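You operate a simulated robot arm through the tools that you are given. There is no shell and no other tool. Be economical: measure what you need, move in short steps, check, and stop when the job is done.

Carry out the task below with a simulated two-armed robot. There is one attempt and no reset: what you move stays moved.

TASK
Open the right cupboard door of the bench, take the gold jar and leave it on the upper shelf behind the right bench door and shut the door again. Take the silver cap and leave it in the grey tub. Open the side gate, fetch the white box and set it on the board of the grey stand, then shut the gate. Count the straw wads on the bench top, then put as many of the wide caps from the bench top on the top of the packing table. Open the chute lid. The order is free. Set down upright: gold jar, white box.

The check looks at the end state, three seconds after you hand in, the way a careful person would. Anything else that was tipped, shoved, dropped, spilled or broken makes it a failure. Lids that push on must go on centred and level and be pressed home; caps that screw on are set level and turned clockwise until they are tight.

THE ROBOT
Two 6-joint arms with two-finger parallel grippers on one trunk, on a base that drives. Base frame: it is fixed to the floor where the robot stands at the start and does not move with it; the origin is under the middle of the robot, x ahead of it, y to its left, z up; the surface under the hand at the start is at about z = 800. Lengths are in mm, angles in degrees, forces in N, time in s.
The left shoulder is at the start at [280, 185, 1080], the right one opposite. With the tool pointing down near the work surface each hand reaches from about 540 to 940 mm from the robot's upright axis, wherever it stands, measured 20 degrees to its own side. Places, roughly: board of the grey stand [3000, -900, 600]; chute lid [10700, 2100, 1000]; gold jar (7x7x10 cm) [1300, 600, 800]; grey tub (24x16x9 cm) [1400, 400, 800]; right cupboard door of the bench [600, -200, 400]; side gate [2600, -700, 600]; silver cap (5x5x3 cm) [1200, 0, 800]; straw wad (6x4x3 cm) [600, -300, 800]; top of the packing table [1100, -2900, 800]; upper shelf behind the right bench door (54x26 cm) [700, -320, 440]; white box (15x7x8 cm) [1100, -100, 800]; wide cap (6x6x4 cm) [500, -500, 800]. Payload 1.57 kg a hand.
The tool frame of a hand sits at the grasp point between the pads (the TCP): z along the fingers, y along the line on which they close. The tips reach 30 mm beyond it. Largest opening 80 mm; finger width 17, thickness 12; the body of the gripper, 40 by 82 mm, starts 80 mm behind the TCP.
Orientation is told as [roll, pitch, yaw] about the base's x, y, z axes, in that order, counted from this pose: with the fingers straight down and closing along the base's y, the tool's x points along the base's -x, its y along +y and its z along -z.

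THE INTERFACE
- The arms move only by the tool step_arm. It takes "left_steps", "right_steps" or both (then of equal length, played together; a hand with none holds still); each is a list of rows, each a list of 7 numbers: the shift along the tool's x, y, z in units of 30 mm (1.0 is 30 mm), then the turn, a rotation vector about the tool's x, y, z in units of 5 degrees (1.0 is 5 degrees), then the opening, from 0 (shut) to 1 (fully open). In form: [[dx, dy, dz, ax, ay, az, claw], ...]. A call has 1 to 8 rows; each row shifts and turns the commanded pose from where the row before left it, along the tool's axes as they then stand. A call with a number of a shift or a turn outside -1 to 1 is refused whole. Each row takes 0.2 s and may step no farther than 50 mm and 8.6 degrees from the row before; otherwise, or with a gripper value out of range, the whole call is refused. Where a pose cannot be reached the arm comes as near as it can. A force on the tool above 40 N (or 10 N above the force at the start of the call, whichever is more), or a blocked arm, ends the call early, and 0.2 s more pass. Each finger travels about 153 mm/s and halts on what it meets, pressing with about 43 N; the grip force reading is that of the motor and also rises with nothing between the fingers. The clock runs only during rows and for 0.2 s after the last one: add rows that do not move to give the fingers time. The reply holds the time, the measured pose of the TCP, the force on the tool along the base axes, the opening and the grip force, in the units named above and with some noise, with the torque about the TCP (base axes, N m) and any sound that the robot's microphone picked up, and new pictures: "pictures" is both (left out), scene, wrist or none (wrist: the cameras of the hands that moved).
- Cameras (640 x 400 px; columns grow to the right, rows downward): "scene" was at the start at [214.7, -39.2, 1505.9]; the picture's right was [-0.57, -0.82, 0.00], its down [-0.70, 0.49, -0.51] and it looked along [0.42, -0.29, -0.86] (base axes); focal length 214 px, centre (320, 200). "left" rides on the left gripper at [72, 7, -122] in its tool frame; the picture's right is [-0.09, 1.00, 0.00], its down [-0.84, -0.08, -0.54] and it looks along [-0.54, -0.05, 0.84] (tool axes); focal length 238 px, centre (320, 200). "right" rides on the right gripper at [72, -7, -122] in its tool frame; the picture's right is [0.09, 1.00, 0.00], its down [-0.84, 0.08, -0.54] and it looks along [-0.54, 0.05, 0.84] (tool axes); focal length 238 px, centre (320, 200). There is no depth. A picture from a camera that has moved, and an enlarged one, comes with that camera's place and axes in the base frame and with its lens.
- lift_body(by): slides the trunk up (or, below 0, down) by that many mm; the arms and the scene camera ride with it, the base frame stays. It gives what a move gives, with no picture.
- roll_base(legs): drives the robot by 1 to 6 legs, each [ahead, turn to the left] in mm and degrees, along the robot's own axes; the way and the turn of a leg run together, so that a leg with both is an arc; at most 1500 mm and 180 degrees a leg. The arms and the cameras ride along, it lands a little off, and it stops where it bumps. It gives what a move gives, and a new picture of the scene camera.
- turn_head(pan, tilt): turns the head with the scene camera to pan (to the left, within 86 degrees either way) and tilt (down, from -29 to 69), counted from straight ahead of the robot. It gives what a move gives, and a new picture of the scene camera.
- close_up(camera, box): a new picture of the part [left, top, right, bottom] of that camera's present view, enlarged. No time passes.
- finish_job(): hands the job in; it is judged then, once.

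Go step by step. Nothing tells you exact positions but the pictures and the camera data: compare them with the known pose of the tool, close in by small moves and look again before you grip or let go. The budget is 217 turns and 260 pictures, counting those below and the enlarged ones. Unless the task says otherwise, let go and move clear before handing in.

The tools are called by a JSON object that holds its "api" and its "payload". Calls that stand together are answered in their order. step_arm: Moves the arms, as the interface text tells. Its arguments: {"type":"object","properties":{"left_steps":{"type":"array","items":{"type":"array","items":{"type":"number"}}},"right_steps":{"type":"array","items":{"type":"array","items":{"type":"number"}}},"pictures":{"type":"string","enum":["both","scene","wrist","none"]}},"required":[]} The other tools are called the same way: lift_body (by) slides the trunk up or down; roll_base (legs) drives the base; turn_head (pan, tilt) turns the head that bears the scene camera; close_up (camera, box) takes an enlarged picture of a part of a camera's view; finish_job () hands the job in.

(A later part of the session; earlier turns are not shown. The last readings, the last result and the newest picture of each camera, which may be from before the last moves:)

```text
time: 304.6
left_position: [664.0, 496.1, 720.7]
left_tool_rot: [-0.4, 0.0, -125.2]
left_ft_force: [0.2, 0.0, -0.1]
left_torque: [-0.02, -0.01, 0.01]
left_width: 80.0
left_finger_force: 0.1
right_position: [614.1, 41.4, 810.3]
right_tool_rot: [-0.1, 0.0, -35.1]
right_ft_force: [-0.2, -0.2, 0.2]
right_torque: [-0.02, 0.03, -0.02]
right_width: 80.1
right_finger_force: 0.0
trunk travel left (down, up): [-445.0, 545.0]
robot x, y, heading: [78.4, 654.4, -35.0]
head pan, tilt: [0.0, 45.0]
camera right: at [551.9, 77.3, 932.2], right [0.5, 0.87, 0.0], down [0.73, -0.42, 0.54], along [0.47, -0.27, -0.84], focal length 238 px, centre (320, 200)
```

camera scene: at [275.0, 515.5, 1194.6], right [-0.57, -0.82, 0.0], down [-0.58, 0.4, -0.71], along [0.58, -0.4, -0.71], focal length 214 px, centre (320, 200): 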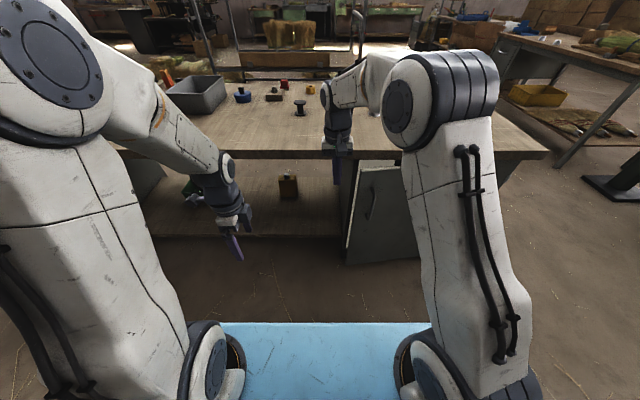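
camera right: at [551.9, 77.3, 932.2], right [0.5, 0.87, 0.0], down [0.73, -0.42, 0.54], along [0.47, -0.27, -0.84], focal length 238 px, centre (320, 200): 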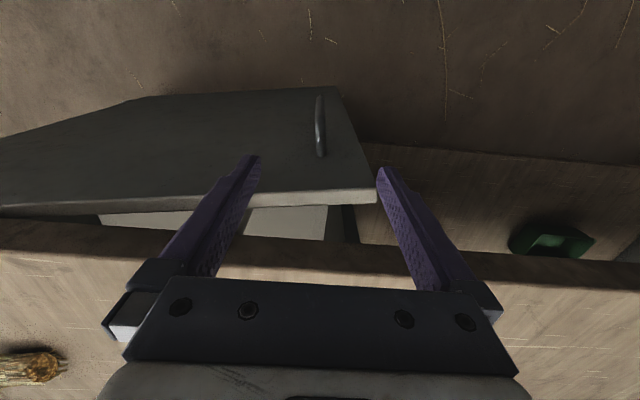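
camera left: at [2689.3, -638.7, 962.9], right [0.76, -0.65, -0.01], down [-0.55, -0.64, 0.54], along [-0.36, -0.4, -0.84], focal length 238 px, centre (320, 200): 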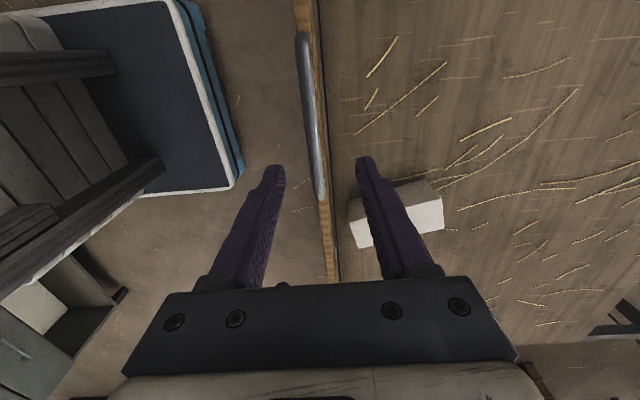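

Aligned with the bar. Descend and grip.

{"api": "step_arm", "payload": {"right_steps": [[0, 0, 0.88, 0, 0, 0, 1], [0, 0, 0.88, 0, 0, 0, 1], [0, 0, 0.88, 0, 0, 0, 1], [0, 0, 0.88, 0, 0, 0, 1], [0, 0, 0.88, 0, 0, 0, 1], [0, 0, 0.88, 0, 0, 0, 1], [0, 0, 0.88, 0, 0, 0, 1]], "pictures": "wrist"}}

```text
time: 306.1
left_position: [663.3, 496.1, 720.1]
left_tool_rot: [-0.4, 0.1, -125.2]
left_ft_force: [-0.5, 0.0, 0.2]
left_torque: [0.01, 0.0, 0.0]
left_width: 80.0
left_finger_force: 0.1
right_position: [621.4, 39.0, 670.6]
right_tool_rot: [0.1, -1.9, -35.1]
right_ft_force: [0.7, 3.0, 11.4]
right_torque: [-0.26, -0.36, 0.13]
right_width: 80.1
right_finger_force: 0.0
trunk travel left (down, up): [-445.0, 545.0]
robot x, y, heading: [81.0, 653.5, -34.8]
head pan, tilt: [0.0, 45.0]
stopped in row 7 (right hand): the force on the tool passed its limit at 56 N (the readings are from after the stop); the commanded pose is now the measured one
camera right: at [554.6, 76.3, 790.3], right [0.5, 0.87, 0.0], down [0.71, -0.41, 0.57], along [0.49, -0.28, -0.82], focal length 238 px, centre (320, 200)
```

right: 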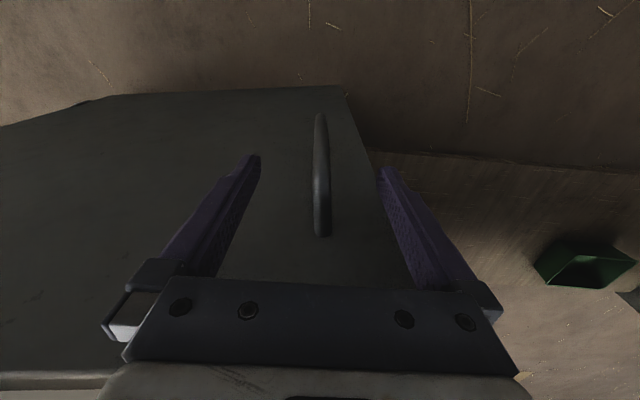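

The palm touched the door's top edge; the bar reaches up to about z=710, so I grip at this height: lift 6 mm, back 9 mm, close.

{"api": "step_arm", "payload": {"right_steps": [[0, 0, -0.25, 0, 0.3, 0, 1], [0.3, 0, 0, 0, 0, 0, 1], [0, 0, 0, 0, 0, 0, 0], [0, 0, 0, 0, 0, 0, 0], [0, 0, 0, 0, 0, 0, 0]], "pictures": "wrist"}}

```text
time: 307.3
left_position: [663.3, 495.0, 719.8]
left_tool_rot: [-0.4, 0.1, -125.2]
left_ft_force: [0.3, 0.0, 1.3]
left_torque: [0.01, 0.03, 0.0]
left_width: 80.0
left_finger_force: 0.1
right_position: [612.2, 46.0, 675.6]
right_tool_rot: [0.1, 0.0, -35.2]
right_ft_force: [0.5, 2.8, -2.8]
right_torque: [-0.06, 0.44, 0.06]
right_width: 11.9
right_finger_force: 29.3
trunk travel left (down, up): [-445.0, 545.0]
robot x, y, heading: [78.6, 654.0, -34.9]
head pan, tilt: [0.0, 45.0]
camera right: at [549.3, 80.6, 797.5], right [0.5, 0.87, 0.0], down [0.73, -0.42, 0.54], along [0.47, -0.27, -0.84], focal length 238 px, centre (320, 200)
```

right: 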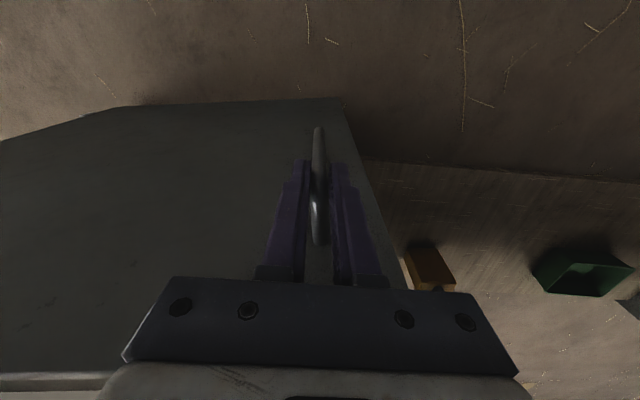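

Gripped. Pull along the arc.

{"api": "step_arm", "payload": {"right_steps": [[0.933, -0.193, 0, 0, 0, 0, 0], [0.922, -0.242, 0, 0, 0, 0, 0], [0.908, -0.29, 0, 0, 0, 0, 0], [0.892, -0.337, 0, 0, 0, 0, 0]], "pictures": "none"}}

```text
time: 308.3
left_position: [664.3, 494.7, 719.9]
left_tool_rot: [-0.4, 0.2, -125.3]
left_ft_force: [-0.3, 0.4, 0.7]
left_torque: [0.01, -0.03, 0.0]
left_width: 79.9
left_finger_force: 0.1
right_position: [502.9, 81.0, 675.6]
right_tool_rot: [0.2, 0.0, -35.2]
right_ft_force: [-0.2, -1.1, -7.8]
right_torque: [0.1, 0.82, 0.01]
right_width: 11.8
right_finger_force: 29.4
trunk travel left (down, up): [-445.0, 545.0]
robot x, y, heading: [78.4, 655.4, -35.0]
head pan, tilt: [0.0, 45.0]
```

{"api": "step_arm", "payload": {"right_steps": [[0.873, -0.383, 0, 0, 0, 0, 0], [0.852, -0.428, 0, 0, 0, 0, 0], [0.828, -0.472, 0, 0, 0, 0, 0], [0.802, -0.515, 0, 0, 0, 0, 0]], "pictures": "none"}}

```text
time: 309.3
left_position: [664.4, 495.2, 719.7]
left_tool_rot: [-0.4, 0.1, -125.2]
left_ft_force: [-0.5, 0.4, -0.4]
left_torque: [-0.04, 0.0, 0.01]
left_width: 79.9
left_finger_force: 0.1
right_position: [390.8, 97.4, 676.9]
right_tool_rot: [0.1, -0.2, -35.2]
right_ft_force: [0.3, 0.5, -0.3]
right_torque: [0.01, 0.01, 0.0]
right_width: 0.1
right_finger_force: 21.2
trunk travel left (down, up): [-445.0, 545.0]
robot x, y, heading: [77.7, 655.6, -35.1]
head pan, tilt: [0.0, 45.0]
```

The bar slipped out. I look at how far the door is open.

{"api": "close_up", "payload": {"camera": "right", "box": [0, 0, 640, 400]}}

{"api": "close_up", "payload": {"camera": "scene", "box": [240, 100, 560, 300]}}

```text
1.00 times, centred on (320, 200) of right (not enlarged: the box is as wide or as high as the picture)
camera zoom: at [327.7, 132.1, 798.3], right [0.5, 0.87, 0.0], down [0.73, -0.42, 0.54], along [0.47, -0.27, -0.84], focal length 238 px, centre (320, 200)
```

zoom: 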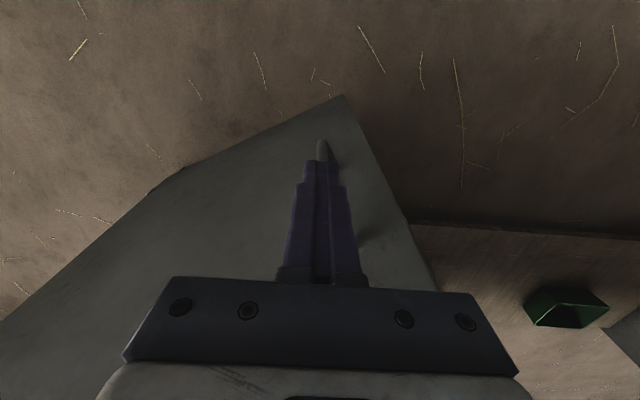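

```text
2.00 times, centred on (400, 200) of scene
camera zoom: at [275.2, 515.5, 1194.7], right [-0.57, -0.82, 0.0], down [-0.58, 0.4, -0.71], along [0.58, -0.4, -0.71], focal length 429 px, centre (160, 200)
```

zoom: 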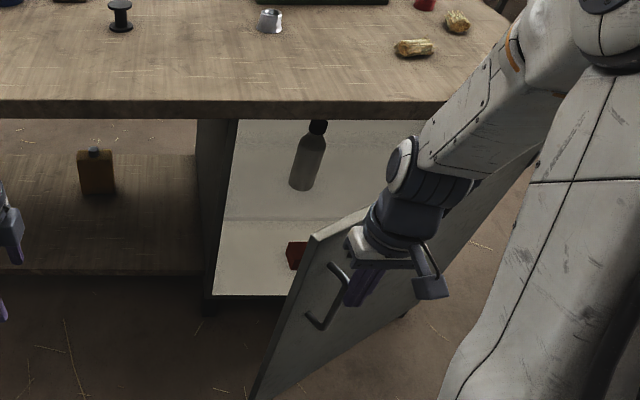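

The door stands about 35° open; shelf with a bottle is visible inside. I lift over the door and push it further from the inner side.

{"api": "step_arm", "payload": {"right_steps": [[0.3, 0, -0.97, 0, 0, 0, 0], [0, 0, -1, 0, 0, 0, 0], [0, 0, -1, 0, 0, 0, 0], [0, 0, -1, 0, 0, 0, 0], [0, 0, -1, 0, 0, 0, 0], [-0.6, -0.3, -0.5, 0, 0, 0, 0]], "pictures": "none"}}

{"api": "step_arm", "payload": {"right_steps": [[-0.93, -0.4, 0, 0, 0, 0, 0], [-0.93, -0.4, 0, 0, 0, 0, 0], [-0.93, -0.4, 0, 0, 0, 0, 0], [-0.93, -0.4, 0, 0, 0, 0, 0], [-0.93, -0.4, 0, 0, 0, 0, 0], [-0.5, 0, 0, 0, 0, 0, 0]], "pictures": "both"}}

```text
time: 310.7
left_position: [664.5, 494.8, 719.9]
left_tool_rot: [-0.4, 0.1, -125.1]
left_ft_force: [0.3, 1.1, 0.5]
left_torque: [-0.01, 0.01, 0.02]
left_width: 80.2
left_finger_force: 0.0
right_position: [393.3, 85.6, 841.5]
right_tool_rot: [0.1, 0.0, -35.2]
right_ft_force: [-0.6, -0.3, 0.1]
right_torque: [-0.02, 0.02, -0.02]
right_width: 0.0
right_finger_force: 20.9
trunk travel left (down, up): [-445.0, 545.0]
robot x, y, heading: [77.3, 654.3, -34.9]
head pan, tilt: [0.0, 45.0]
```

```text
time: 312.1
left_position: [663.5, 494.2, 720.6]
left_tool_rot: [-0.4, 0.1, -125.2]
left_ft_force: [0.5, 0.3, 0.0]
left_torque: [0.02, -0.01, 0.0]
left_width: 80.1
left_finger_force: 0.1
right_position: [484.1, -55.4, 839.9]
right_tool_rot: [0.1, -0.1, -35.2]
right_ft_force: [-0.1, 0.6, -0.6]
right_torque: [-0.01, -0.01, 0.01]
right_width: 0.0
right_finger_force: 21.2
trunk travel left (down, up): [-445.0, 545.0]
robot x, y, heading: [70.8, 656.6, -34.7]
head pan, tilt: [0.0, 45.0]
camera scene: at [274.9, 515.6, 1194.6], right [-0.57, -0.82, 0.0], down [-0.58, 0.4, -0.71], along [0.58, -0.4, -0.71], focal length 214 px, centre (320, 200)
camera right: at [421.2, -21.3, 961.7], right [0.5, 0.87, 0.0], down [0.73, -0.42, 0.54], along [0.47, -0.27, -0.84], focal length 238 px, centre (320, 200)
```

scene: 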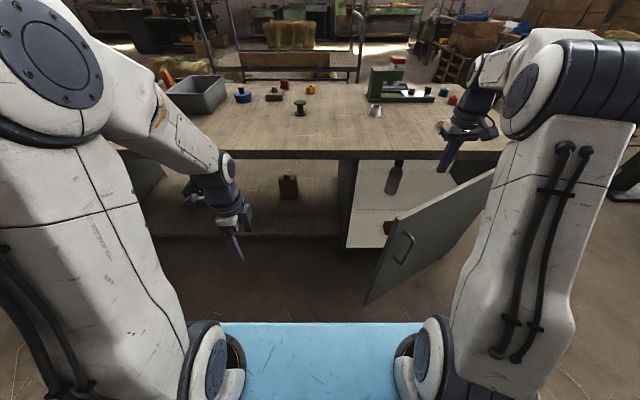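
right: 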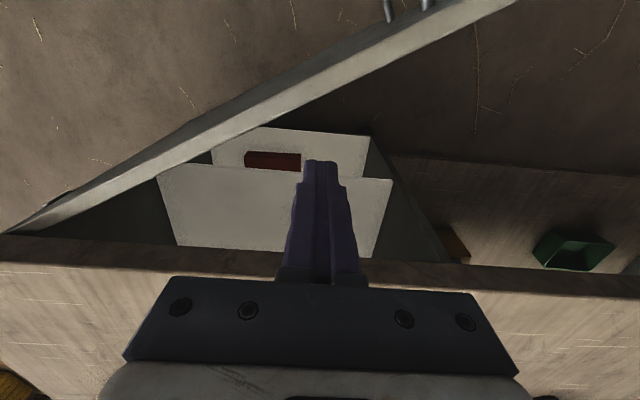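

The hand is inside the wedge behind the door. Lower and sweep the door open to the right.

{"api": "step_arm", "payload": {"right_steps": [[0, 0, 0.9, 0, 0, 0, 0], [0, 0, 0.9, 0, 0, 0, 0], [0, 0, 0.9, 0, 0, 0, 0], [0, 0, 0.9, 0, 0, 0, 0], [0, 0, 0.9, 0, 0, 0, 0]], "pictures": "none"}}

{"api": "step_arm", "payload": {"right_steps": [[0.53, -0.76, 0, 0, 0, 0, 0], [0.53, -0.76, 0, 0, 0, 0, 0], [0.53, -0.76, 0, 0, 0, 0, 0], [0.53, -0.76, 0, 0, 0, 0, 0], [0.53, -0.76, 0, 0, 0, 0, 0], [0.53, -0.76, 0, 0, 0, 0, 0], [0.53, -0.76, 0, 0, 0, 0, 0], [0.53, -0.76, 0, 0, 0, 0, 0]], "pictures": "none"}}

{"api": "step_arm", "payload": {"right_steps": [[0.53, -0.76, 0, 0, 0, 0, 0], [0.53, -0.76, 0, 0, 0, 0, 0], [0.53, -0.76, 0, 0, 0, 0, 0], [0.53, -0.76, 0, 0, 0, 0, 0]], "pictures": "both"}}

```text
time: 313.3
left_position: [663.5, 495.0, 719.5]
left_tool_rot: [-0.4, 0.1, -125.2]
left_ft_force: [0.9, 0.1, 0.4]
left_torque: [-0.02, 0.0, -0.02]
left_width: 79.9
left_finger_force: 0.1
right_position: [488.2, -53.9, 705.6]
right_tool_rot: [0.1, 0.0, -35.2]
right_ft_force: [-0.4, 0.5, -0.6]
right_torque: [-0.03, 0.01, 0.02]
right_width: 0.2
right_finger_force: 21.7
trunk travel left (down, up): [-445.0, 545.0]
robot x, y, heading: [74.6, 655.7, -35.2]
head pan, tilt: [0.0, 45.0]
```

```text
time: 315.1
left_position: [663.6, 495.6, 719.6]
left_tool_rot: [-0.4, 0.1, -125.1]
left_ft_force: [0.7, 0.8, -0.3]
left_torque: [-0.02, 0.02, -0.04]
left_width: 80.2
left_finger_force: 0.1
right_position: [275.8, -131.2, 701.6]
right_tool_rot: [0.1, -0.1, -35.2]
right_ft_force: [0.1, 0.7, 0.5]
right_torque: [0.03, 0.0, -0.02]
right_width: 0.0
right_finger_force: 21.2
trunk travel left (down, up): [-445.0, 545.0]
robot x, y, heading: [76.3, 653.7, -34.6]
head pan, tilt: [0.0, 45.0]
```

```text
time: 316.1
left_position: [664.3, 495.9, 720.0]
left_tool_rot: [-0.5, 0.1, -125.2]
left_ft_force: [0.3, 0.2, -0.3]
left_torque: [0.02, 0.03, 0.01]
left_width: 80.0
left_finger_force: 0.0
right_position: [173.5, -168.5, 704.3]
right_tool_rot: [0.2, -0.1, -35.1]
right_ft_force: [-0.3, -0.2, 0.5]
right_torque: [0.0, 0.01, 0.02]
right_width: 0.0
right_finger_force: 20.9
trunk travel left (down, up): [-445.0, 545.0]
robot x, y, heading: [75.6, 652.2, -35.3]
head pan, tilt: [0.0, 45.0]
camera scene: at [275.1, 515.6, 1194.6], right [-0.57, -0.82, 0.0], down [-0.58, 0.4, -0.71], along [0.58, -0.4, -0.71], focal length 214 px, centre (320, 200)
camera right: at [109.3, -134.2, 826.6], right [0.5, 0.87, 0.0], down [0.73, -0.42, 0.54], along [0.47, -0.27, -0.84], focal length 238 px, centre (320, 200)
```

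scene: 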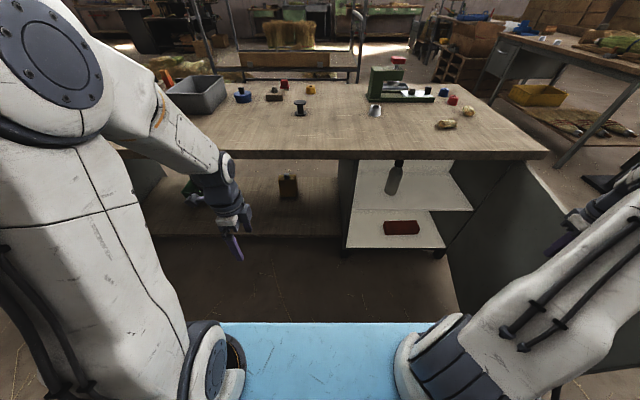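
right: 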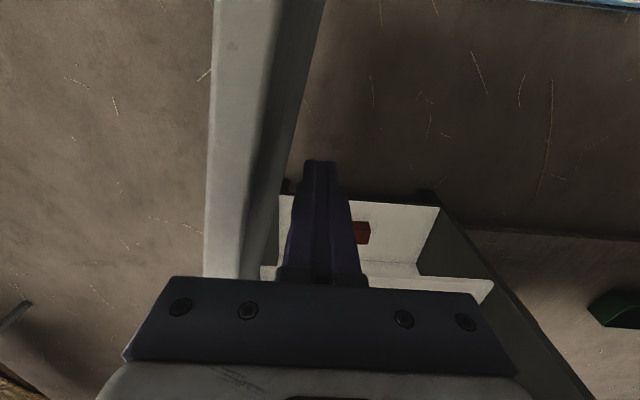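

The door is wide open. The shelf is free right of the bottle. Now I bring the right hand back and go to fetch the gold jar.

{"api": "step_arm", "payload": {"right_steps": [[0, 1, 0, 0, 0, 0, 0], [0, 1, 0, 0, 0, 0, 0], [0, 1, 0, 0, 0, 0, 0], [0, 1, 0, 0, 0, 0, 0], [0, 1, 0, 0, 0, 0, 0], [0, 1, 0, 0, 0, 0, 0], [0, 1, 0, 0, 0, 0, 0], [0, 1, 0, 0, 0, 0, 0]], "pictures": "none"}}

{"api": "step_arm", "payload": {"right_steps": [[0, 1, 0, 0, 0, 0, 1], [0, 1, 0, 0, 0, 0, 1], [0, 1, 0, 0, 0, 0, 1], [0, 1, 0, 0, 0, 0, 1], [0, 1, 0, 0, 0, 0, 1], [-0.5, 1, 0, 0, 0, 0, 1], [-0.5, 1, 0, 0, 0, 0, 1]], "pictures": "none"}}

{"api": "lift_body", "payload": {"by": 330}}

{"api": "roll_base", "payload": {"legs": [[250, 0], [0, 90], [775, 0], [0, -90]]}}

```text
time: 317.9
left_position: [664.2, 495.4, 719.3]
left_tool_rot: [-0.4, 0.1, -125.3]
left_ft_force: [0.7, -0.9, 0.7]
left_torque: [0.0, 0.03, -0.03]
left_width: 80.1
left_finger_force: 0.1
right_position: [311.3, 29.2, 702.8]
right_tool_rot: [0.1, -0.2, -35.1]
right_ft_force: [-0.3, -0.4, 0.5]
right_torque: [-0.01, 0.01, -0.02]
right_width: 0.0
right_finger_force: 21.0
trunk travel left (down, up): [-445.0, 545.0]
robot x, y, heading: [74.5, 652.7, -34.9]
head pan, tilt: [0.0, 45.0]
```

```text
time: 319.5
left_position: [663.9, 495.1, 719.8]
left_tool_rot: [-0.5, 0.2, -125.3]
left_ft_force: [0.5, -0.4, -0.2]
left_torque: [-0.04, 0.0, 0.02]
left_width: 80.0
left_finger_force: 0.0
right_position: [458.2, 181.3, 702.6]
right_tool_rot: [0.1, -0.1, -35.2]
right_ft_force: [-0.3, 0.8, -0.5]
right_torque: [0.0, 0.0, 0.01]
right_width: 80.3
right_finger_force: 0.0
trunk travel left (down, up): [-445.0, 545.0]
robot x, y, heading: [73.9, 651.8, -34.9]
head pan, tilt: [0.0, 45.0]
```

```text
time: 322.7
left_position: [664.4, 495.4, 1050.2]
left_tool_rot: [-0.3, 0.1, -125.3]
left_ft_force: [0.8, 0.0, -0.7]
left_torque: [0.0, 0.0, 0.02]
left_width: 79.9
left_finger_force: 0.0
right_position: [458.8, 181.9, 1033.6]
right_tool_rot: [0.1, -0.1, -35.2]
right_ft_force: [0.2, 0.7, -0.3]
right_torque: [-0.02, 0.01, 0.0]
right_width: 79.8
right_finger_force: 0.0
trunk travel left (down, up): [-775.0, 215.0]
robot x, y, heading: [78.6, 656.4, -34.8]
head pan, tilt: [0.0, 45.0]
```

```text
time: 336.0
left_position: [1297.7, 982.9, 1048.7]
left_tool_rot: [-0.4, 0.1, -125.8]
left_ft_force: [-0.1, 0.4, -0.6]
left_torque: [0.01, -0.01, -0.03]
left_width: 79.9
left_finger_force: 0.0
right_position: [1088.2, 672.4, 1034.2]
right_tool_rot: [0.1, -0.1, -35.8]
right_ft_force: [-0.5, 0.4, 0.3]
right_torque: [0.01, -0.01, 0.01]
right_width: 80.2
right_finger_force: 0.0
trunk travel left (down, up): [-775.0, 215.0]
robot x, y, heading: [713.9, 1147.2, -35.3]
head pan, tilt: [0.0, 45.0]
camera scene: at [908.9, 1007.5, 1524.6], right [-0.58, -0.81, 0.0], down [-0.58, 0.41, -0.71], along [0.58, -0.41, -0.71], focal length 214 px, centre (320, 200)
```

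scene: 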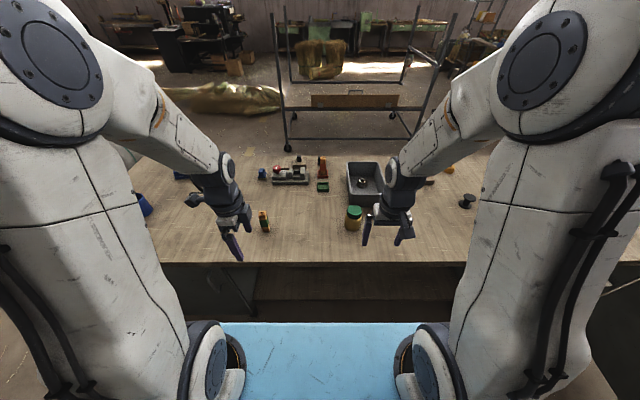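

The jar is ahead to the right. I back up, extend the hand, and tilt it forward about the wrist to a 45° reach.

{"api": "roll_base", "payload": {"legs": [[-140, 0]]}}

{"api": "step_arm", "payload": {"right_steps": [[-0.92, 0, 0, 0, 0, 0, 1], [-0.92, 0, 0, 0, 0, 0, 1], [-0.92, 0, 0, 0, 0, 0, 1], [-0.92, 0, 0, 0, 0, 0, 1], [-0.92, 0, 0, 0, 0, 0, 1], [-0.92, 0, 0, 0, 0, 0, 1], [-0.92, 0, 0, 0, 0, 0, 1], [-0.6, 0, 0, 0, 0, 0, 1]], "pictures": "none"}}

{"api": "step_arm", "payload": {"right_steps": [[-0.62, 0, 0, 0, -1, 0, 1], [-0.62, 0, 0, 0, -1, 0, 1], [-0.62, 0, 0, 0, -1, 0, 1], [-0.62, 0, 0, 0, -1, 0, 1], [-0.62, 0, 0, 0, -1, 0, 1], [-0.62, 0, 0, 0, -1, 0, 1], [-0.62, 0, 0, 0, -1, 0, 1], [-0.62, 0, 0, 0, -1, 0, 1]], "pictures": "wrist"}}

```text
time: 337.3
left_position: [1180.2, 1065.7, 1050.2]
left_tool_rot: [-0.3, 0.0, -125.9]
left_ft_force: [0.1, 0.0, 0.4]
left_torque: [0.04, 0.01, -0.01]
left_width: 80.0
left_finger_force: 0.0
right_position: [970.3, 753.1, 1033.0]
right_tool_rot: [0.1, 0.0, -35.8]
right_ft_force: [0.4, -0.5, -0.1]
right_torque: [0.03, 0.0, -0.01]
right_width: 80.1
right_finger_force: 0.1
trunk travel left (down, up): [-775.0, 215.0]
robot x, y, heading: [599.5, 1230.1, -35.6]
head pan, tilt: [0.0, 45.0]
camera scene: at [792.0, 1090.2, 1524.5], right [-0.58, -0.81, 0.0], down [-0.58, 0.41, -0.71], along [0.58, -0.41, -0.71], focal length 214 px, centre (320, 200)
```

scene: 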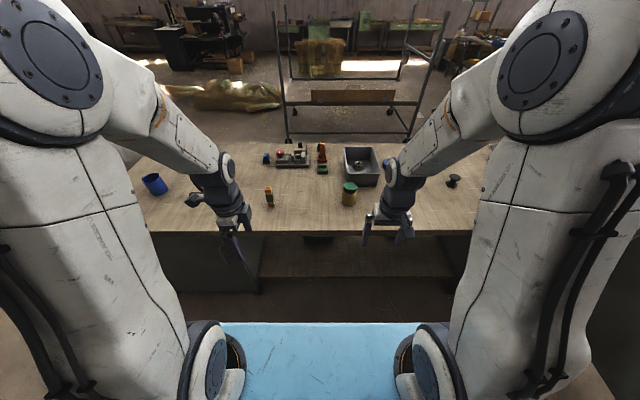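

```text
time: 339.1
left_position: [1181.6, 1064.9, 1049.0]
left_tool_rot: [-0.4, 0.2, -125.9]
left_ft_force: [0.4, -0.4, 0.3]
left_torque: [-0.01, 0.05, 0.01]
left_width: 80.1
left_finger_force: 0.1
right_position: [1140.9, 629.8, 1032.7]
right_tool_rot: [0.1, -0.2, -35.7]
right_ft_force: [0.2, 0.4, -0.3]
right_torque: [0.01, -0.02, 0.04]
right_width: 80.1
right_finger_force: 0.0
trunk travel left (down, up): [-775.0, 215.0]
robot x, y, heading: [598.2, 1231.3, -35.7]
head pan, tilt: [0.0, 45.0]
```

```text
time: 340.9
left_position: [1181.1, 1065.7, 1049.4]
left_tool_rot: [-0.4, 0.0, -125.9]
left_ft_force: [-0.7, -0.1, 1.0]
left_torque: [0.02, -0.02, 0.0]
left_width: 80.0
left_finger_force: 0.1
right_position: [1253.7, 547.7, 1079.1]
right_tool_rot: [0.2, -40.3, -36.0]
right_ft_force: [0.3, 0.4, 1.0]
right_torque: [0.01, 0.01, 0.0]
right_width: 80.0
right_finger_force: 0.1
trunk travel left (down, up): [-775.0, 215.0]
robot x, y, heading: [593.2, 1231.6, -35.5]
head pan, tilt: [0.0, 45.0]
camera right: at [1141.3, 620.3, 1125.3], right [0.53, 0.85, -0.06], down [0.28, -0.11, 0.95], along [0.8, -0.52, -0.29], focal length 238 px, centre (320, 200)
```

right: 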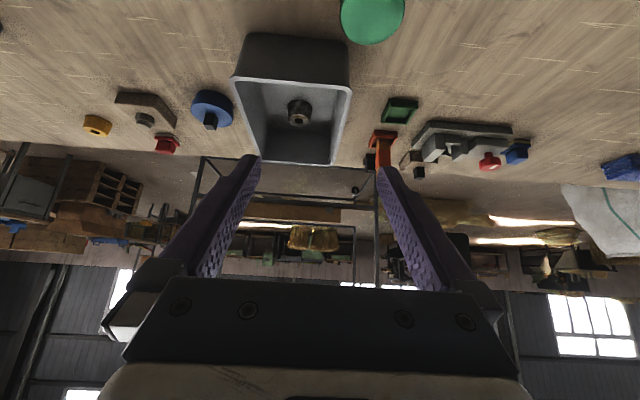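

The tilt works cleanly. I line up over the jar and lower partway to check.

{"api": "step_arm", "payload": {"right_steps": [[-0.25, 0.63, 0.2, 0, 0, 0, 1], [-0.25, 0.62, 0.2, 0, 0, 0, 1]], "pictures": "none"}}

{"api": "lift_body", "payload": {"by": -110}}

{"api": "close_up", "payload": {"camera": "right", "box": [160, 0, 480, 200]}}

```text
time: 341.5
left_position: [1180.7, 1065.2, 1049.6]
left_tool_rot: [-0.4, 0.1, -126.0]
left_ft_force: [-0.4, 0.1, 0.3]
left_torque: [0.04, -0.03, 0.01]
left_width: 80.0
left_finger_force: 0.0
right_position: [1291.8, 568.1, 1078.2]
right_tool_rot: [0.1, -40.2, -35.9]
right_ft_force: [0.0, 0.3, -0.4]
right_torque: [-0.03, 0.01, -0.03]
right_width: 79.9
right_finger_force: 0.1
trunk travel left (down, up): [-775.0, 215.0]
robot x, y, heading: [595.5, 1228.7, -35.4]
head pan, tilt: [0.0, 45.0]
```

```text
time: 342.9
left_position: [1179.9, 1065.2, 940.1]
left_tool_rot: [-0.4, 0.1, -125.9]
left_ft_force: [0.4, 0.8, -0.4]
left_torque: [0.04, -0.03, 0.02]
left_width: 80.0
left_finger_force: 0.2
right_position: [1291.7, 569.3, 969.2]
right_tool_rot: [0.1, -40.1, -35.9]
right_ft_force: [-0.5, -0.8, -0.7]
right_torque: [-0.01, -0.04, 0.01]
right_width: 79.9
right_finger_force: 0.1
trunk travel left (down, up): [-665.0, 325.0]
robot x, y, heading: [595.3, 1232.6, -35.7]
head pan, tilt: [0.0, 45.0]
```

```text
2.00 times, centred on (320, 100) of right
camera zoom: at [1179.3, 639.9, 1016.5], right [0.53, 0.85, -0.06], down [0.28, -0.11, 0.95], along [0.8, -0.52, -0.3], focal length 477 px, centre (320, 400)
```

zoom: 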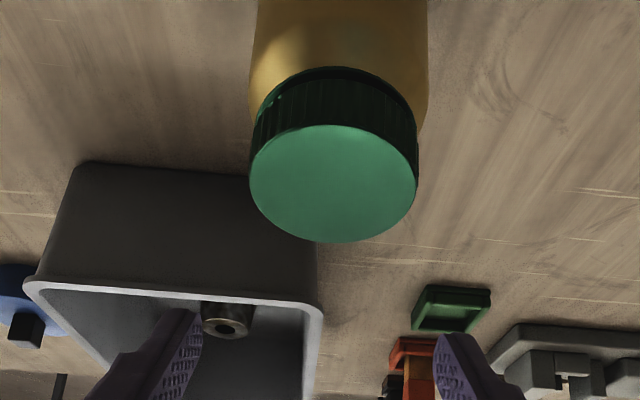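

Well centred. Lower the trunk so the fingers straddle the jar body, then grip.

{"api": "step_arm", "payload": {"right_steps": [[0.1, -0.08, 0, 0, 0, 0, 1]], "pictures": "none"}}

{"api": "lift_body", "payload": {"by": -120}}

{"api": "step_arm", "payload": {"right_steps": [[0, 0, 0, 0, 0, 0, 0], [0, 0, 0, 0, 0, 0, 0], [0, 0, 0, 0, 0, 0, 0]], "pictures": "wrist"}}

```text
time: 343.3
left_position: [1180.4, 1065.9, 940.5]
left_tool_rot: [-0.4, 0.1, -125.9]
left_ft_force: [0.1, 0.5, 0.3]
left_torque: [0.0, 0.0, 0.0]
left_width: 80.3
left_finger_force: 0.1
right_position: [1289.2, 565.9, 967.3]
right_tool_rot: [0.1, -40.1, -35.8]
right_ft_force: [-0.4, 0.5, 0.2]
right_torque: [0.0, 0.01, 0.04]
right_width: 80.2
right_finger_force: 0.1
trunk travel left (down, up): [-665.0, 325.0]
robot x, y, heading: [598.3, 1230.9, -35.6]
head pan, tilt: [0.0, 45.0]
```

```text
time: 344.8
left_position: [1179.8, 1065.0, 820.7]
left_tool_rot: [-0.4, 0.1, -125.8]
left_ft_force: [-0.2, 1.2, -0.1]
left_torque: [0.0, 0.0, -0.02]
left_width: 80.1
left_finger_force: 0.0
right_position: [1289.2, 567.5, 848.1]
right_tool_rot: [0.0, -40.1, -35.9]
right_ft_force: [-0.5, 0.3, 0.4]
right_torque: [0.0, 0.0, -0.02]
right_width: 80.1
right_finger_force: 0.0
trunk travel left (down, up): [-545.0, 445.0]
robot x, y, heading: [596.0, 1233.0, -35.4]
head pan, tilt: [0.0, 45.0]
```

```text
time: 345.6
left_position: [1179.9, 1066.2, 820.1]
left_tool_rot: [-0.4, 0.1, -125.9]
left_ft_force: [0.7, -0.5, 1.0]
left_torque: [-0.01, 0.02, 0.01]
left_width: 79.9
left_finger_force: 0.0
right_position: [1289.2, 568.4, 847.9]
right_tool_rot: [0.0, -40.1, -35.8]
right_ft_force: [0.0, -0.9, 0.7]
right_torque: [-0.04, -0.03, 0.04]
right_width: 64.0
right_finger_force: 43.0
trunk travel left (down, up): [-545.0, 445.0]
robot x, y, heading: [592.6, 1228.9, -35.8]
head pan, tilt: [0.0, 45.0]
camera right: at [1176.5, 639.1, 894.8], right [0.53, 0.85, -0.06], down [0.28, -0.11, 0.95], along [0.8, -0.52, -0.29], focal length 238 px, centre (320, 200)
```

right: 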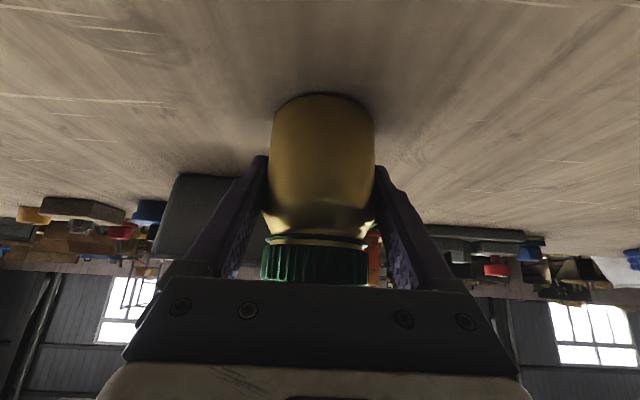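

Jar gripped. I lift, and drive back along the bench to the open cupboard.

{"api": "lift_body", "payload": {"by": 230}}

{"api": "roll_base", "payload": {"legs": [[140, 0], [0, -90], [880, 0], [0, 90], [-150, 0]]}}

```text
time: 348.1
left_position: [1179.6, 1065.4, 1050.0]
left_tool_rot: [-0.5, 0.1, -125.9]
left_ft_force: [-0.5, -0.5, 0.7]
left_torque: [-0.01, 0.01, -0.02]
left_width: 79.8
left_finger_force: 0.0
right_position: [1289.0, 568.2, 1077.7]
right_tool_rot: [0.1, -39.9, -35.9]
right_ft_force: [-0.6, -0.3, -2.1]
right_torque: [-0.01, -0.01, 0.0]
right_width: 63.8
right_finger_force: 43.0
trunk travel left (down, up): [-775.0, 215.0]
robot x, y, heading: [595.9, 1231.2, -35.5]
head pan, tilt: [0.0, 45.0]
```

```text
time: 362.2
left_position: [697.9, 378.7, 1049.6]
left_tool_rot: [-0.4, 0.2, -121.7]
left_ft_force: [0.0, -1.5, 0.2]
left_torque: [0.02, 0.0, -0.04]
left_width: 80.1
left_finger_force: 0.0
right_position: [843.2, -109.1, 1077.1]
right_tool_rot: [0.1, -39.9, -31.8]
right_ft_force: [0.2, -0.4, -3.7]
right_torque: [0.05, 0.05, 0.0]
right_width: 63.7
right_finger_force: 43.1
trunk travel left (down, up): [-775.0, 215.0]
robot x, y, heading: [103.2, 505.2, -31.3]
head pan, tilt: [0.0, 45.0]
camera scene: at [308.5, 375.1, 1524.5], right [-0.52, -0.85, 0.0], down [-0.6, 0.37, -0.71], along [0.6, -0.37, -0.71], focal length 214 px, centre (320, 200)
```

scene: 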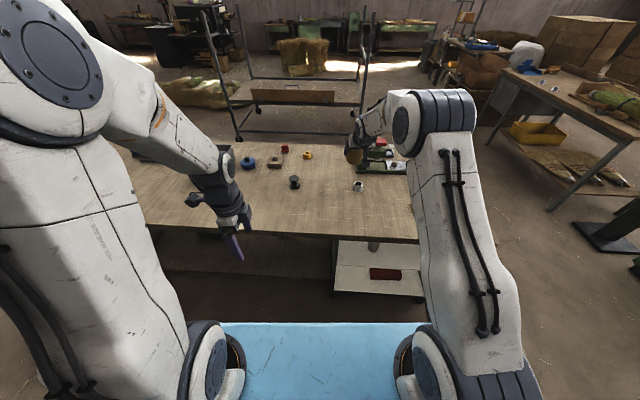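

Heading is a few degrees off; I correct it, raise the hand slightly and draw it back clear of the bench before lowering.

{"api": "roll_base", "payload": {"legs": [[0, -3.8]]}}

{"api": "step_arm", "payload": {"right_steps": [[-0.64, 0, -0.76, 0, 0, 0, 0], [-0.64, 0, -0.76, 0, 0, 0, 0], [-0.64, 0, -0.76, 0, 0, 0, 0], [0.74, 0, -0.62, 0, 0, 0, 0], [0.74, 0, -0.62, 0, 0, 0, 0], [0.74, 0, -0.62, 0, 0, 0, 0], [0.74, 0, -0.62, 0, 0, 0, 0], [0.74, 0, -0.62, 0, 0, 0, 0]], "pictures": "none"}}

{"api": "step_arm", "payload": {"right_steps": [[0.74, 0, -0.62, 0, 0, 0, 0], [0.74, 0, -0.62, 0, 0, 0, 0], [0.74, 0, -0.62, 0, 0, 0, 0], [0.74, 0, -0.62, 0, 0, 0, 0]], "pictures": "scene"}}

```text
time: 363.1
left_position: [688.9, 341.5, 1050.8]
left_tool_rot: [-0.5, 0.1, -125.4]
left_ft_force: [-0.3, 0.9, 0.8]
left_torque: [0.0, 0.03, 0.01]
left_width: 79.9
left_finger_force: 0.1
right_position: [801.7, -155.7, 1077.1]
right_tool_rot: [0.0, -40.1, -35.4]
right_ft_force: [0.1, -0.8, -3.2]
right_torque: [0.01, 0.04, -0.05]
right_width: 63.5
right_finger_force: 43.4
trunk travel left (down, up): [-775.0, 215.0]
robot x, y, heading: [102.5, 497.3, -35.1]
head pan, tilt: [0.0, 45.0]
camera scene: at [299.6, 362.3, 1524.6], right [-0.57, -0.82, 0.0], down [-0.58, 0.41, -0.71], along [0.58, -0.41, -0.71], focal length 214 px, centre (320, 200)
```

scene: 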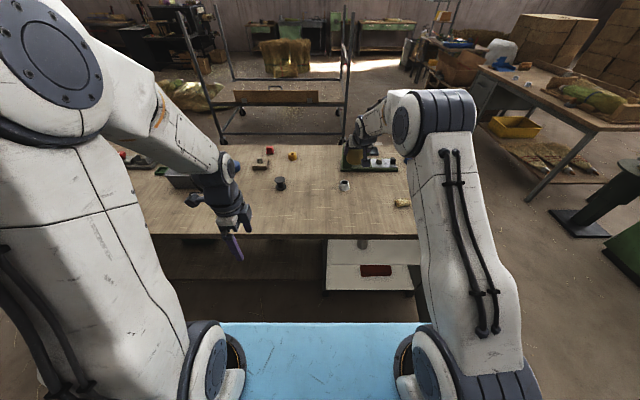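

```text
time: 364.9
left_position: [688.1, 340.5, 1049.8]
left_tool_rot: [-0.4, 0.0, -125.4]
left_ft_force: [0.3, -0.2, -0.1]
left_torque: [0.0, -0.02, 0.0]
left_width: 79.9
left_finger_force: 0.0
right_position: [684.8, -73.2, 1166.9]
right_tool_rot: [0.1, -40.1, -35.4]
right_ft_force: [0.3, 0.2, -3.3]
right_torque: [-0.01, 0.02, -0.02]
right_width: 63.5
right_finger_force: 43.1
trunk travel left (down, up): [-775.0, 215.0]
robot x, y, heading: [102.0, 505.1, -35.1]
head pan, tilt: [0.0, 45.0]
```

```text
time: 365.9
left_position: [688.0, 341.8, 1050.5]
left_tool_rot: [-0.4, 0.1, -125.5]
left_ft_force: [0.7, -0.3, 1.0]
left_torque: [0.02, 0.02, 0.01]
left_width: 80.1
left_finger_force: 0.0
right_position: [589.9, -5.1, 1167.5]
right_tool_rot: [0.1, -40.1, -35.5]
right_ft_force: [0.4, 0.2, -2.7]
right_torque: [0.04, 0.0, 0.0]
right_width: 63.8
right_finger_force: 43.2
trunk travel left (down, up): [-775.0, 215.0]
robot x, y, heading: [104.1, 502.8, -34.9]
head pan, tilt: [0.0, 45.0]
camera scene: at [299.6, 362.1, 1524.6], right [-0.57, -0.82, 0.0], down [-0.58, 0.41, -0.71], along [0.58, -0.41, -0.71], focal length 214 px, centre (320, 200)
```

scene: 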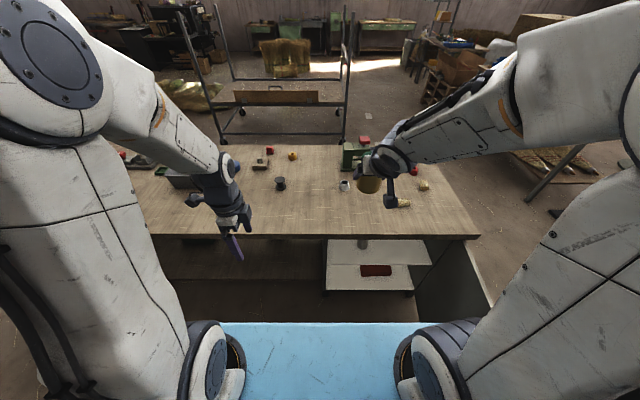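

Clear of the bench edge. Lower the trunk to cupboard height and look inside.

{"api": "lift_body", "payload": {"by": -640}}

{"api": "turn_head", "payload": {"pan": -20, "tilt": 20}}

{"api": "close_up", "payload": {"camera": "right", "box": [0, 0, 640, 400]}}

```text
refused: -640 is not a number from -400 to 400
```

```text
time: 366.8
left_position: [687.6, 339.9, 1050.9]
left_tool_rot: [-0.4, 0.2, -125.4]
left_ft_force: [-0.2, 0.1, -0.1]
left_torque: [0.0, 0.0, 0.0]
left_width: 80.1
left_finger_force: 0.1
right_position: [591.3, -6.4, 1166.8]
right_tool_rot: [0.2, -40.0, -35.4]
right_ft_force: [-0.1, -0.1, -3.7]
right_torque: [0.02, 0.02, 0.0]
right_width: 63.4
right_finger_force: 43.4
trunk travel left (down, up): [-775.0, 215.0]
robot x, y, heading: [99.7, 501.4, -35.1]
head pan, tilt: [-20.0, 20.0]
camera scene: at [286.3, 332.6, 1563.2], right [-0.82, -0.57, 0.0], down [-0.2, 0.28, -0.94], along [0.54, -0.77, -0.34], focal length 214 px, centre (320, 200)
```

scene: 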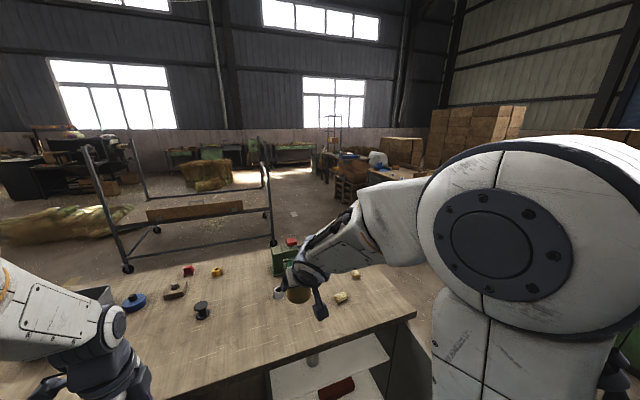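

```text
1.00 times, centred on (320, 200) of right (not enlarged: the box is as wide or as high as the picture)
camera zoom: at [477.7, 64.5, 1214.0], right [0.52, 0.85, -0.06], down [0.28, -0.11, 0.95], along [0.81, -0.51, -0.3], focal length 238 px, centre (320, 200)
```

zoom: 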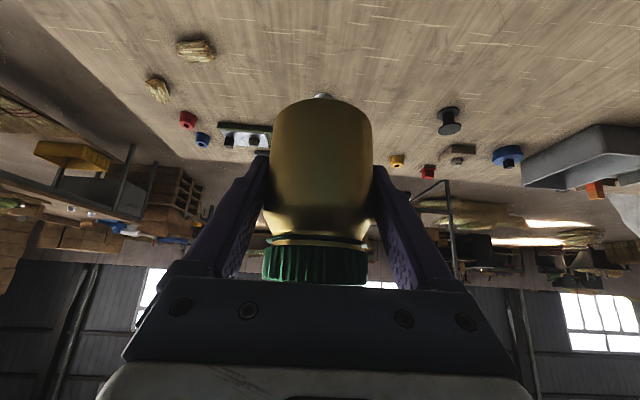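

{"api": "lift_body", "payload": {"by": -400}}

{"api": "lift_body", "payload": {"by": -240}}

{"api": "turn_head", "payload": {"pan": -5, "tilt": 25}}

{"api": "close_up", "payload": {"camera": "right", "box": [0, 0, 640, 400]}}

```text
time: 370.6
left_position: [688.0, 340.6, 649.6]
left_tool_rot: [-0.4, 0.1, -125.5]
left_ft_force: [-0.4, 0.3, 0.0]
left_torque: [-0.01, 0.03, 0.06]
left_width: 80.1
left_finger_force: 0.1
right_position: [591.9, -6.4, 766.4]
right_tool_rot: [0.1, -40.0, -35.4]
right_ft_force: [0.5, 0.6, -3.1]
right_torque: [0.0, 0.06, -0.03]
right_width: 63.7
right_finger_force: 43.9
trunk travel left (down, up): [-375.0, 615.0]
robot x, y, heading: [98.0, 501.8, -34.9]
head pan, tilt: [-20.0, 20.0]
```

```text
time: 373.1
left_position: [687.9, 341.1, 409.7]
left_tool_rot: [-0.4, 0.1, -125.3]
left_ft_force: [-0.4, 0.1, -0.1]
left_torque: [-0.01, 0.04, -0.02]
left_width: 80.0
left_finger_force: 0.0
right_position: [591.5, -5.9, 527.2]
right_tool_rot: [0.1, -40.1, -35.4]
right_ft_force: [0.8, -0.4, -2.9]
right_torque: [0.03, 0.02, -0.01]
right_width: 63.3
right_finger_force: 42.8
trunk travel left (down, up): [-135.0, 855.0]
robot x, y, heading: [103.1, 496.7, -34.9]
head pan, tilt: [-20.0, 20.0]
```

```text
time: 373.9
left_position: [687.8, 340.4, 409.6]
left_tool_rot: [-0.4, 0.1, -125.3]
left_ft_force: [0.1, 0.0, -0.5]
left_torque: [0.02, -0.06, -0.05]
left_width: 79.8
left_finger_force: 0.2
right_position: [590.3, -4.2, 527.3]
right_tool_rot: [0.0, -40.0, -35.4]
right_ft_force: [0.5, 0.4, -3.8]
right_torque: [0.0, 0.0, 0.0]
right_width: 63.5
right_finger_force: 43.3
trunk travel left (down, up): [-135.0, 855.0]
robot x, y, heading: [96.0, 502.3, -35.0]
head pan, tilt: [-5.0, 25.0]
camera scene: at [303.3, 349.6, 915.2], right [-0.64, -0.77, 0.0], down [-0.32, 0.27, -0.91], along [0.69, -0.58, -0.42], focal length 214 px, centre (320, 200)
```

scene: 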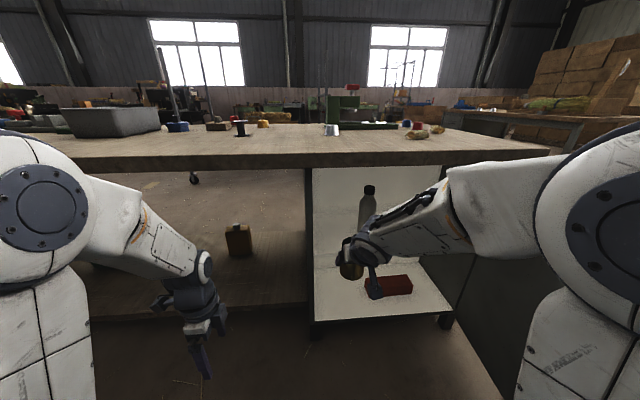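

```text
1.00 times, centred on (320, 200) of right (not enlarged: the box is as wide or as high as the picture)
camera zoom: at [477.5, 64.7, 574.0], right [0.52, 0.85, -0.06], down [0.28, -0.11, 0.95], along [0.81, -0.51, -0.3], focal length 238 px, centre (320, 200)
```

zoom: 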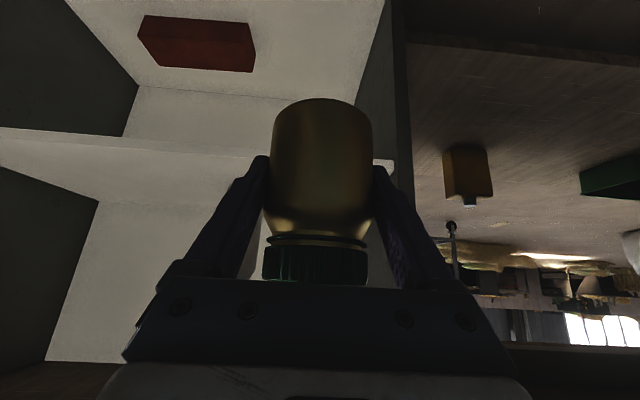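

The space between bottle (l≈215) and the left wall (l≈433) fits the jar at l≈337. I lower a little and move straight in.

{"api": "lift_body", "payload": {"by": -25}}

{"api": "step_arm", "payload": {"right_steps": [[-0.72, 0, 0.6, 0, 0, 0, 0], [-0.72, 0, 0.6, 0, 0, 0, 0], [-0.72, 0, 0.6, 0, 0, 0, 0], [-0.72, 0, 0.6, 0, 0, 0, 0]], "pictures": "both"}}

```text
time: 374.6
left_position: [687.7, 340.1, 384.4]
left_tool_rot: [-0.4, 0.2, -125.4]
left_ft_force: [0.0, -0.2, -0.1]
left_torque: [-0.04, -0.01, 0.0]
left_width: 79.7
left_finger_force: 0.0
right_position: [590.4, -5.2, 502.0]
right_tool_rot: [0.2, -40.0, -35.3]
right_ft_force: [-0.5, -0.5, -3.7]
right_torque: [0.03, -0.01, -0.02]
right_width: 63.6
right_finger_force: 42.6
trunk travel left (down, up): [-110.0, 880.0]
robot x, y, heading: [99.0, 499.8, -35.1]
head pan, tilt: [-5.0, 25.0]
```

```text
time: 375.6
left_position: [686.6, 340.7, 385.5]
left_tool_rot: [-0.3, 0.2, -125.4]
left_ft_force: [0.5, 0.1, -0.4]
left_torque: [0.03, 0.01, 0.03]
left_width: 79.9
left_finger_force: 0.1
right_position: [684.5, -68.6, 502.6]
right_tool_rot: [0.1, -40.1, -35.4]
right_ft_force: [0.5, -0.5, -3.2]
right_torque: [0.01, 0.02, 0.01]
right_width: 63.6
right_finger_force: 43.3
trunk travel left (down, up): [-110.0, 880.0]
robot x, y, heading: [104.5, 502.3, -35.0]
head pan, tilt: [-5.0, 25.0]
camera scene: at [303.3, 349.7, 890.2], right [-0.64, -0.77, 0.0], down [-0.32, 0.27, -0.91], along [0.69, -0.58, -0.42], focal length 214 px, centre (320, 200)
camera right: at [570.8, 1.2, 549.2], right [0.52, 0.85, -0.06], down [0.28, -0.11, 0.95], along [0.81, -0.51, -0.3], focal length 238 px, centre (320, 200)
```

scene: 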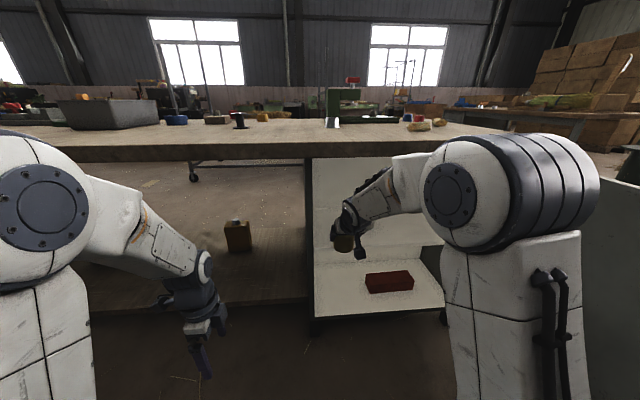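
right: 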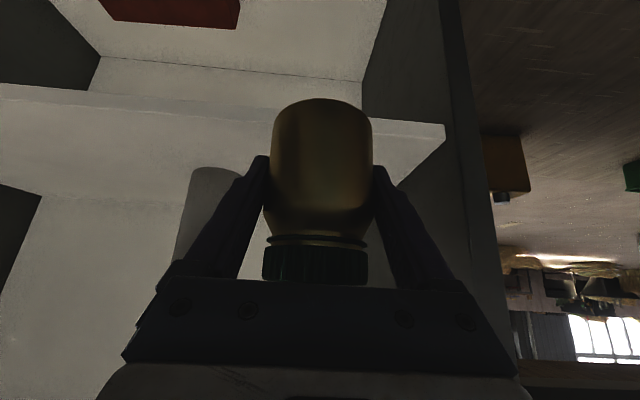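

{"api": "step_arm", "payload": {"right_steps": [[-0.72, 0, 0.6, 0, 0, 0, 0], [-0.72, 0, 0.6, 0, 0, 0, 0], [-0.72, 0, 0.6, 0, 0, 0, 0], [0.13, 0, 0.15, 0, 0, 0, 0]], "pictures": "both"}}

```text
time: 376.6
left_position: [687.6, 340.8, 385.2]
left_tool_rot: [-0.4, 0.1, -125.4]
left_ft_force: [-0.5, 0.5, 0.2]
left_torque: [-0.02, -0.03, 0.0]
left_width: 79.9
left_finger_force: 0.1
right_position: [750.2, -119.4, 496.6]
right_tool_rot: [0.2, -40.0, -35.5]
right_ft_force: [-0.7, 0.6, -2.7]
right_torque: [0.02, 0.04, 0.01]
right_width: 63.4
right_finger_force: 43.0
trunk travel left (down, up): [-110.0, 880.0]
robot x, y, heading: [103.4, 502.3, -35.1]
head pan, tilt: [-5.0, 25.0]
camera scene: at [303.3, 349.7, 890.2], right [-0.64, -0.77, 0.0], down [-0.32, 0.27, -0.91], along [0.69, -0.58, -0.42], focal length 214 px, centre (320, 200)
camera right: at [637.8, -48.6, 543.5], right [0.52, 0.85, -0.06], down [0.28, -0.11, 0.95], along [0.81, -0.51, -0.3], focal length 238 px, centre (320, 200)
```

scene: 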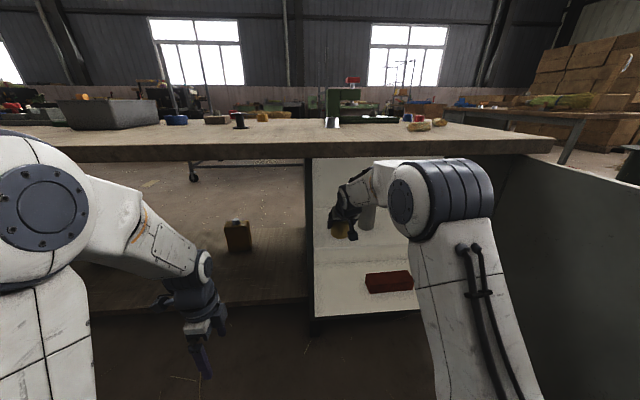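
right: 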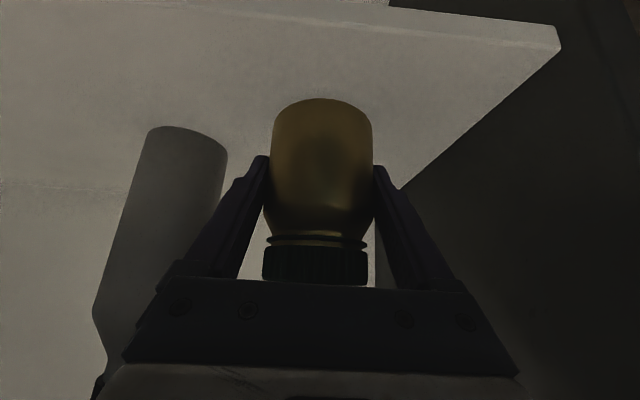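

Over the shelf, clear of the bottle. Lower gently to contact.

{"api": "step_arm", "payload": {"right_steps": [[0.064, 0, 0.077, 0, 0, 0, 0], [0.064, 0, 0.077, 0, 0, 0, 0], [0.064, 0, 0.077, 0, 0, 0, 0], [0, 0, 0, 0, 0, 0, 0]], "pictures": "none"}}

```text
time: 377.6
left_position: [687.3, 339.2, 386.2]
left_tool_rot: [-0.2, 0.1, -125.4]
left_ft_force: [0.2, -0.3, 0.0]
left_torque: [0.01, -0.01, -0.03]
left_width: 79.9
left_finger_force: 0.0
right_position: [751.2, -120.6, 493.1]
right_tool_rot: [0.1, -40.7, -35.4]
right_ft_force: [-5.7, 2.6, 22.2]
right_torque: [0.57, 0.29, 0.09]
right_width: 63.5
right_finger_force: 43.3
trunk travel left (down, up): [-110.0, 880.0]
robot x, y, heading: [103.3, 502.8, -35.0]
head pan, tilt: [-5.0, 25.0]
```

The jar stands on the shelf. Ease, open and withdraw straight back.

{"api": "step_arm", "payload": {"right_steps": [[-0.05, 0, -0.06, 0, 0, 0, 0], [0, 0, 0, 0, 0, 0, 0.9], [0, 0, 0, 0, 0, 0, 1], [0, 0, 0, 0, 0, 0, 1], [0.4, 0, -0.33, 0, 0, 0, 1], [0.72, 0, -0.6, 0, 0, 0, 1], [0.72, 0, -0.6, 0, 0, 0, 1], [0.72, 0, -0.6, 0, 0, 0, 1]], "pictures": "none"}}

{"api": "step_arm", "payload": {"right_steps": [[0.72, 0, -0.6, 0, 0, 0, 1], [0.72, 0, -0.6, 0, 0, 0, 1], [0.72, 0, -0.6, 0, 0, 0, 1], [0.72, 0, -0.6, 0, 0, 0, 1]], "pictures": "wrist"}}

```text
time: 379.4
left_position: [687.4, 340.5, 384.9]
left_tool_rot: [-0.3, 0.1, -125.4]
left_ft_force: [0.7, 0.6, -0.5]
left_torque: [0.01, 0.0, -0.01]
left_width: 80.2
left_finger_force: 0.0
right_position: [668.7, -62.1, 490.4]
right_tool_rot: [0.1, -40.2, -35.4]
right_ft_force: [0.4, -0.1, -0.1]
right_torque: [0.0, 0.02, -0.02]
right_width: 79.9
right_finger_force: 0.2
trunk travel left (down, up): [-110.0, 880.0]
robot x, y, heading: [105.9, 497.8, -35.2]
head pan, tilt: [-5.0, 25.0]
```

```text
time: 380.4
left_position: [687.4, 340.5, 385.6]
left_tool_rot: [-0.4, 0.1, -125.5]
left_ft_force: [-0.2, 0.5, -0.1]
left_torque: [-0.01, 0.01, -0.06]
left_width: 80.0
left_finger_force: 0.1
right_position: [577.6, 5.1, 492.8]
right_tool_rot: [0.1, -40.0, -35.4]
right_ft_force: [-0.8, 0.0, 0.5]
right_torque: [-0.02, 0.02, -0.03]
right_width: 79.9
right_finger_force: 0.1
trunk travel left (down, up): [-110.0, 880.0]
robot x, y, heading: [102.5, 503.7, -35.2]
head pan, tilt: [-5.0, 25.0]
camera right: at [464.5, 75.2, 538.2], right [0.52, 0.85, -0.06], down [0.28, -0.11, 0.95], along [0.81, -0.51, -0.3], focal length 238 px, centre (320, 200)
```

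right: 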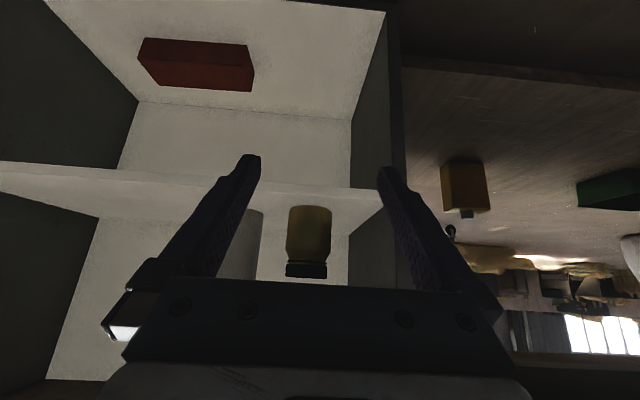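

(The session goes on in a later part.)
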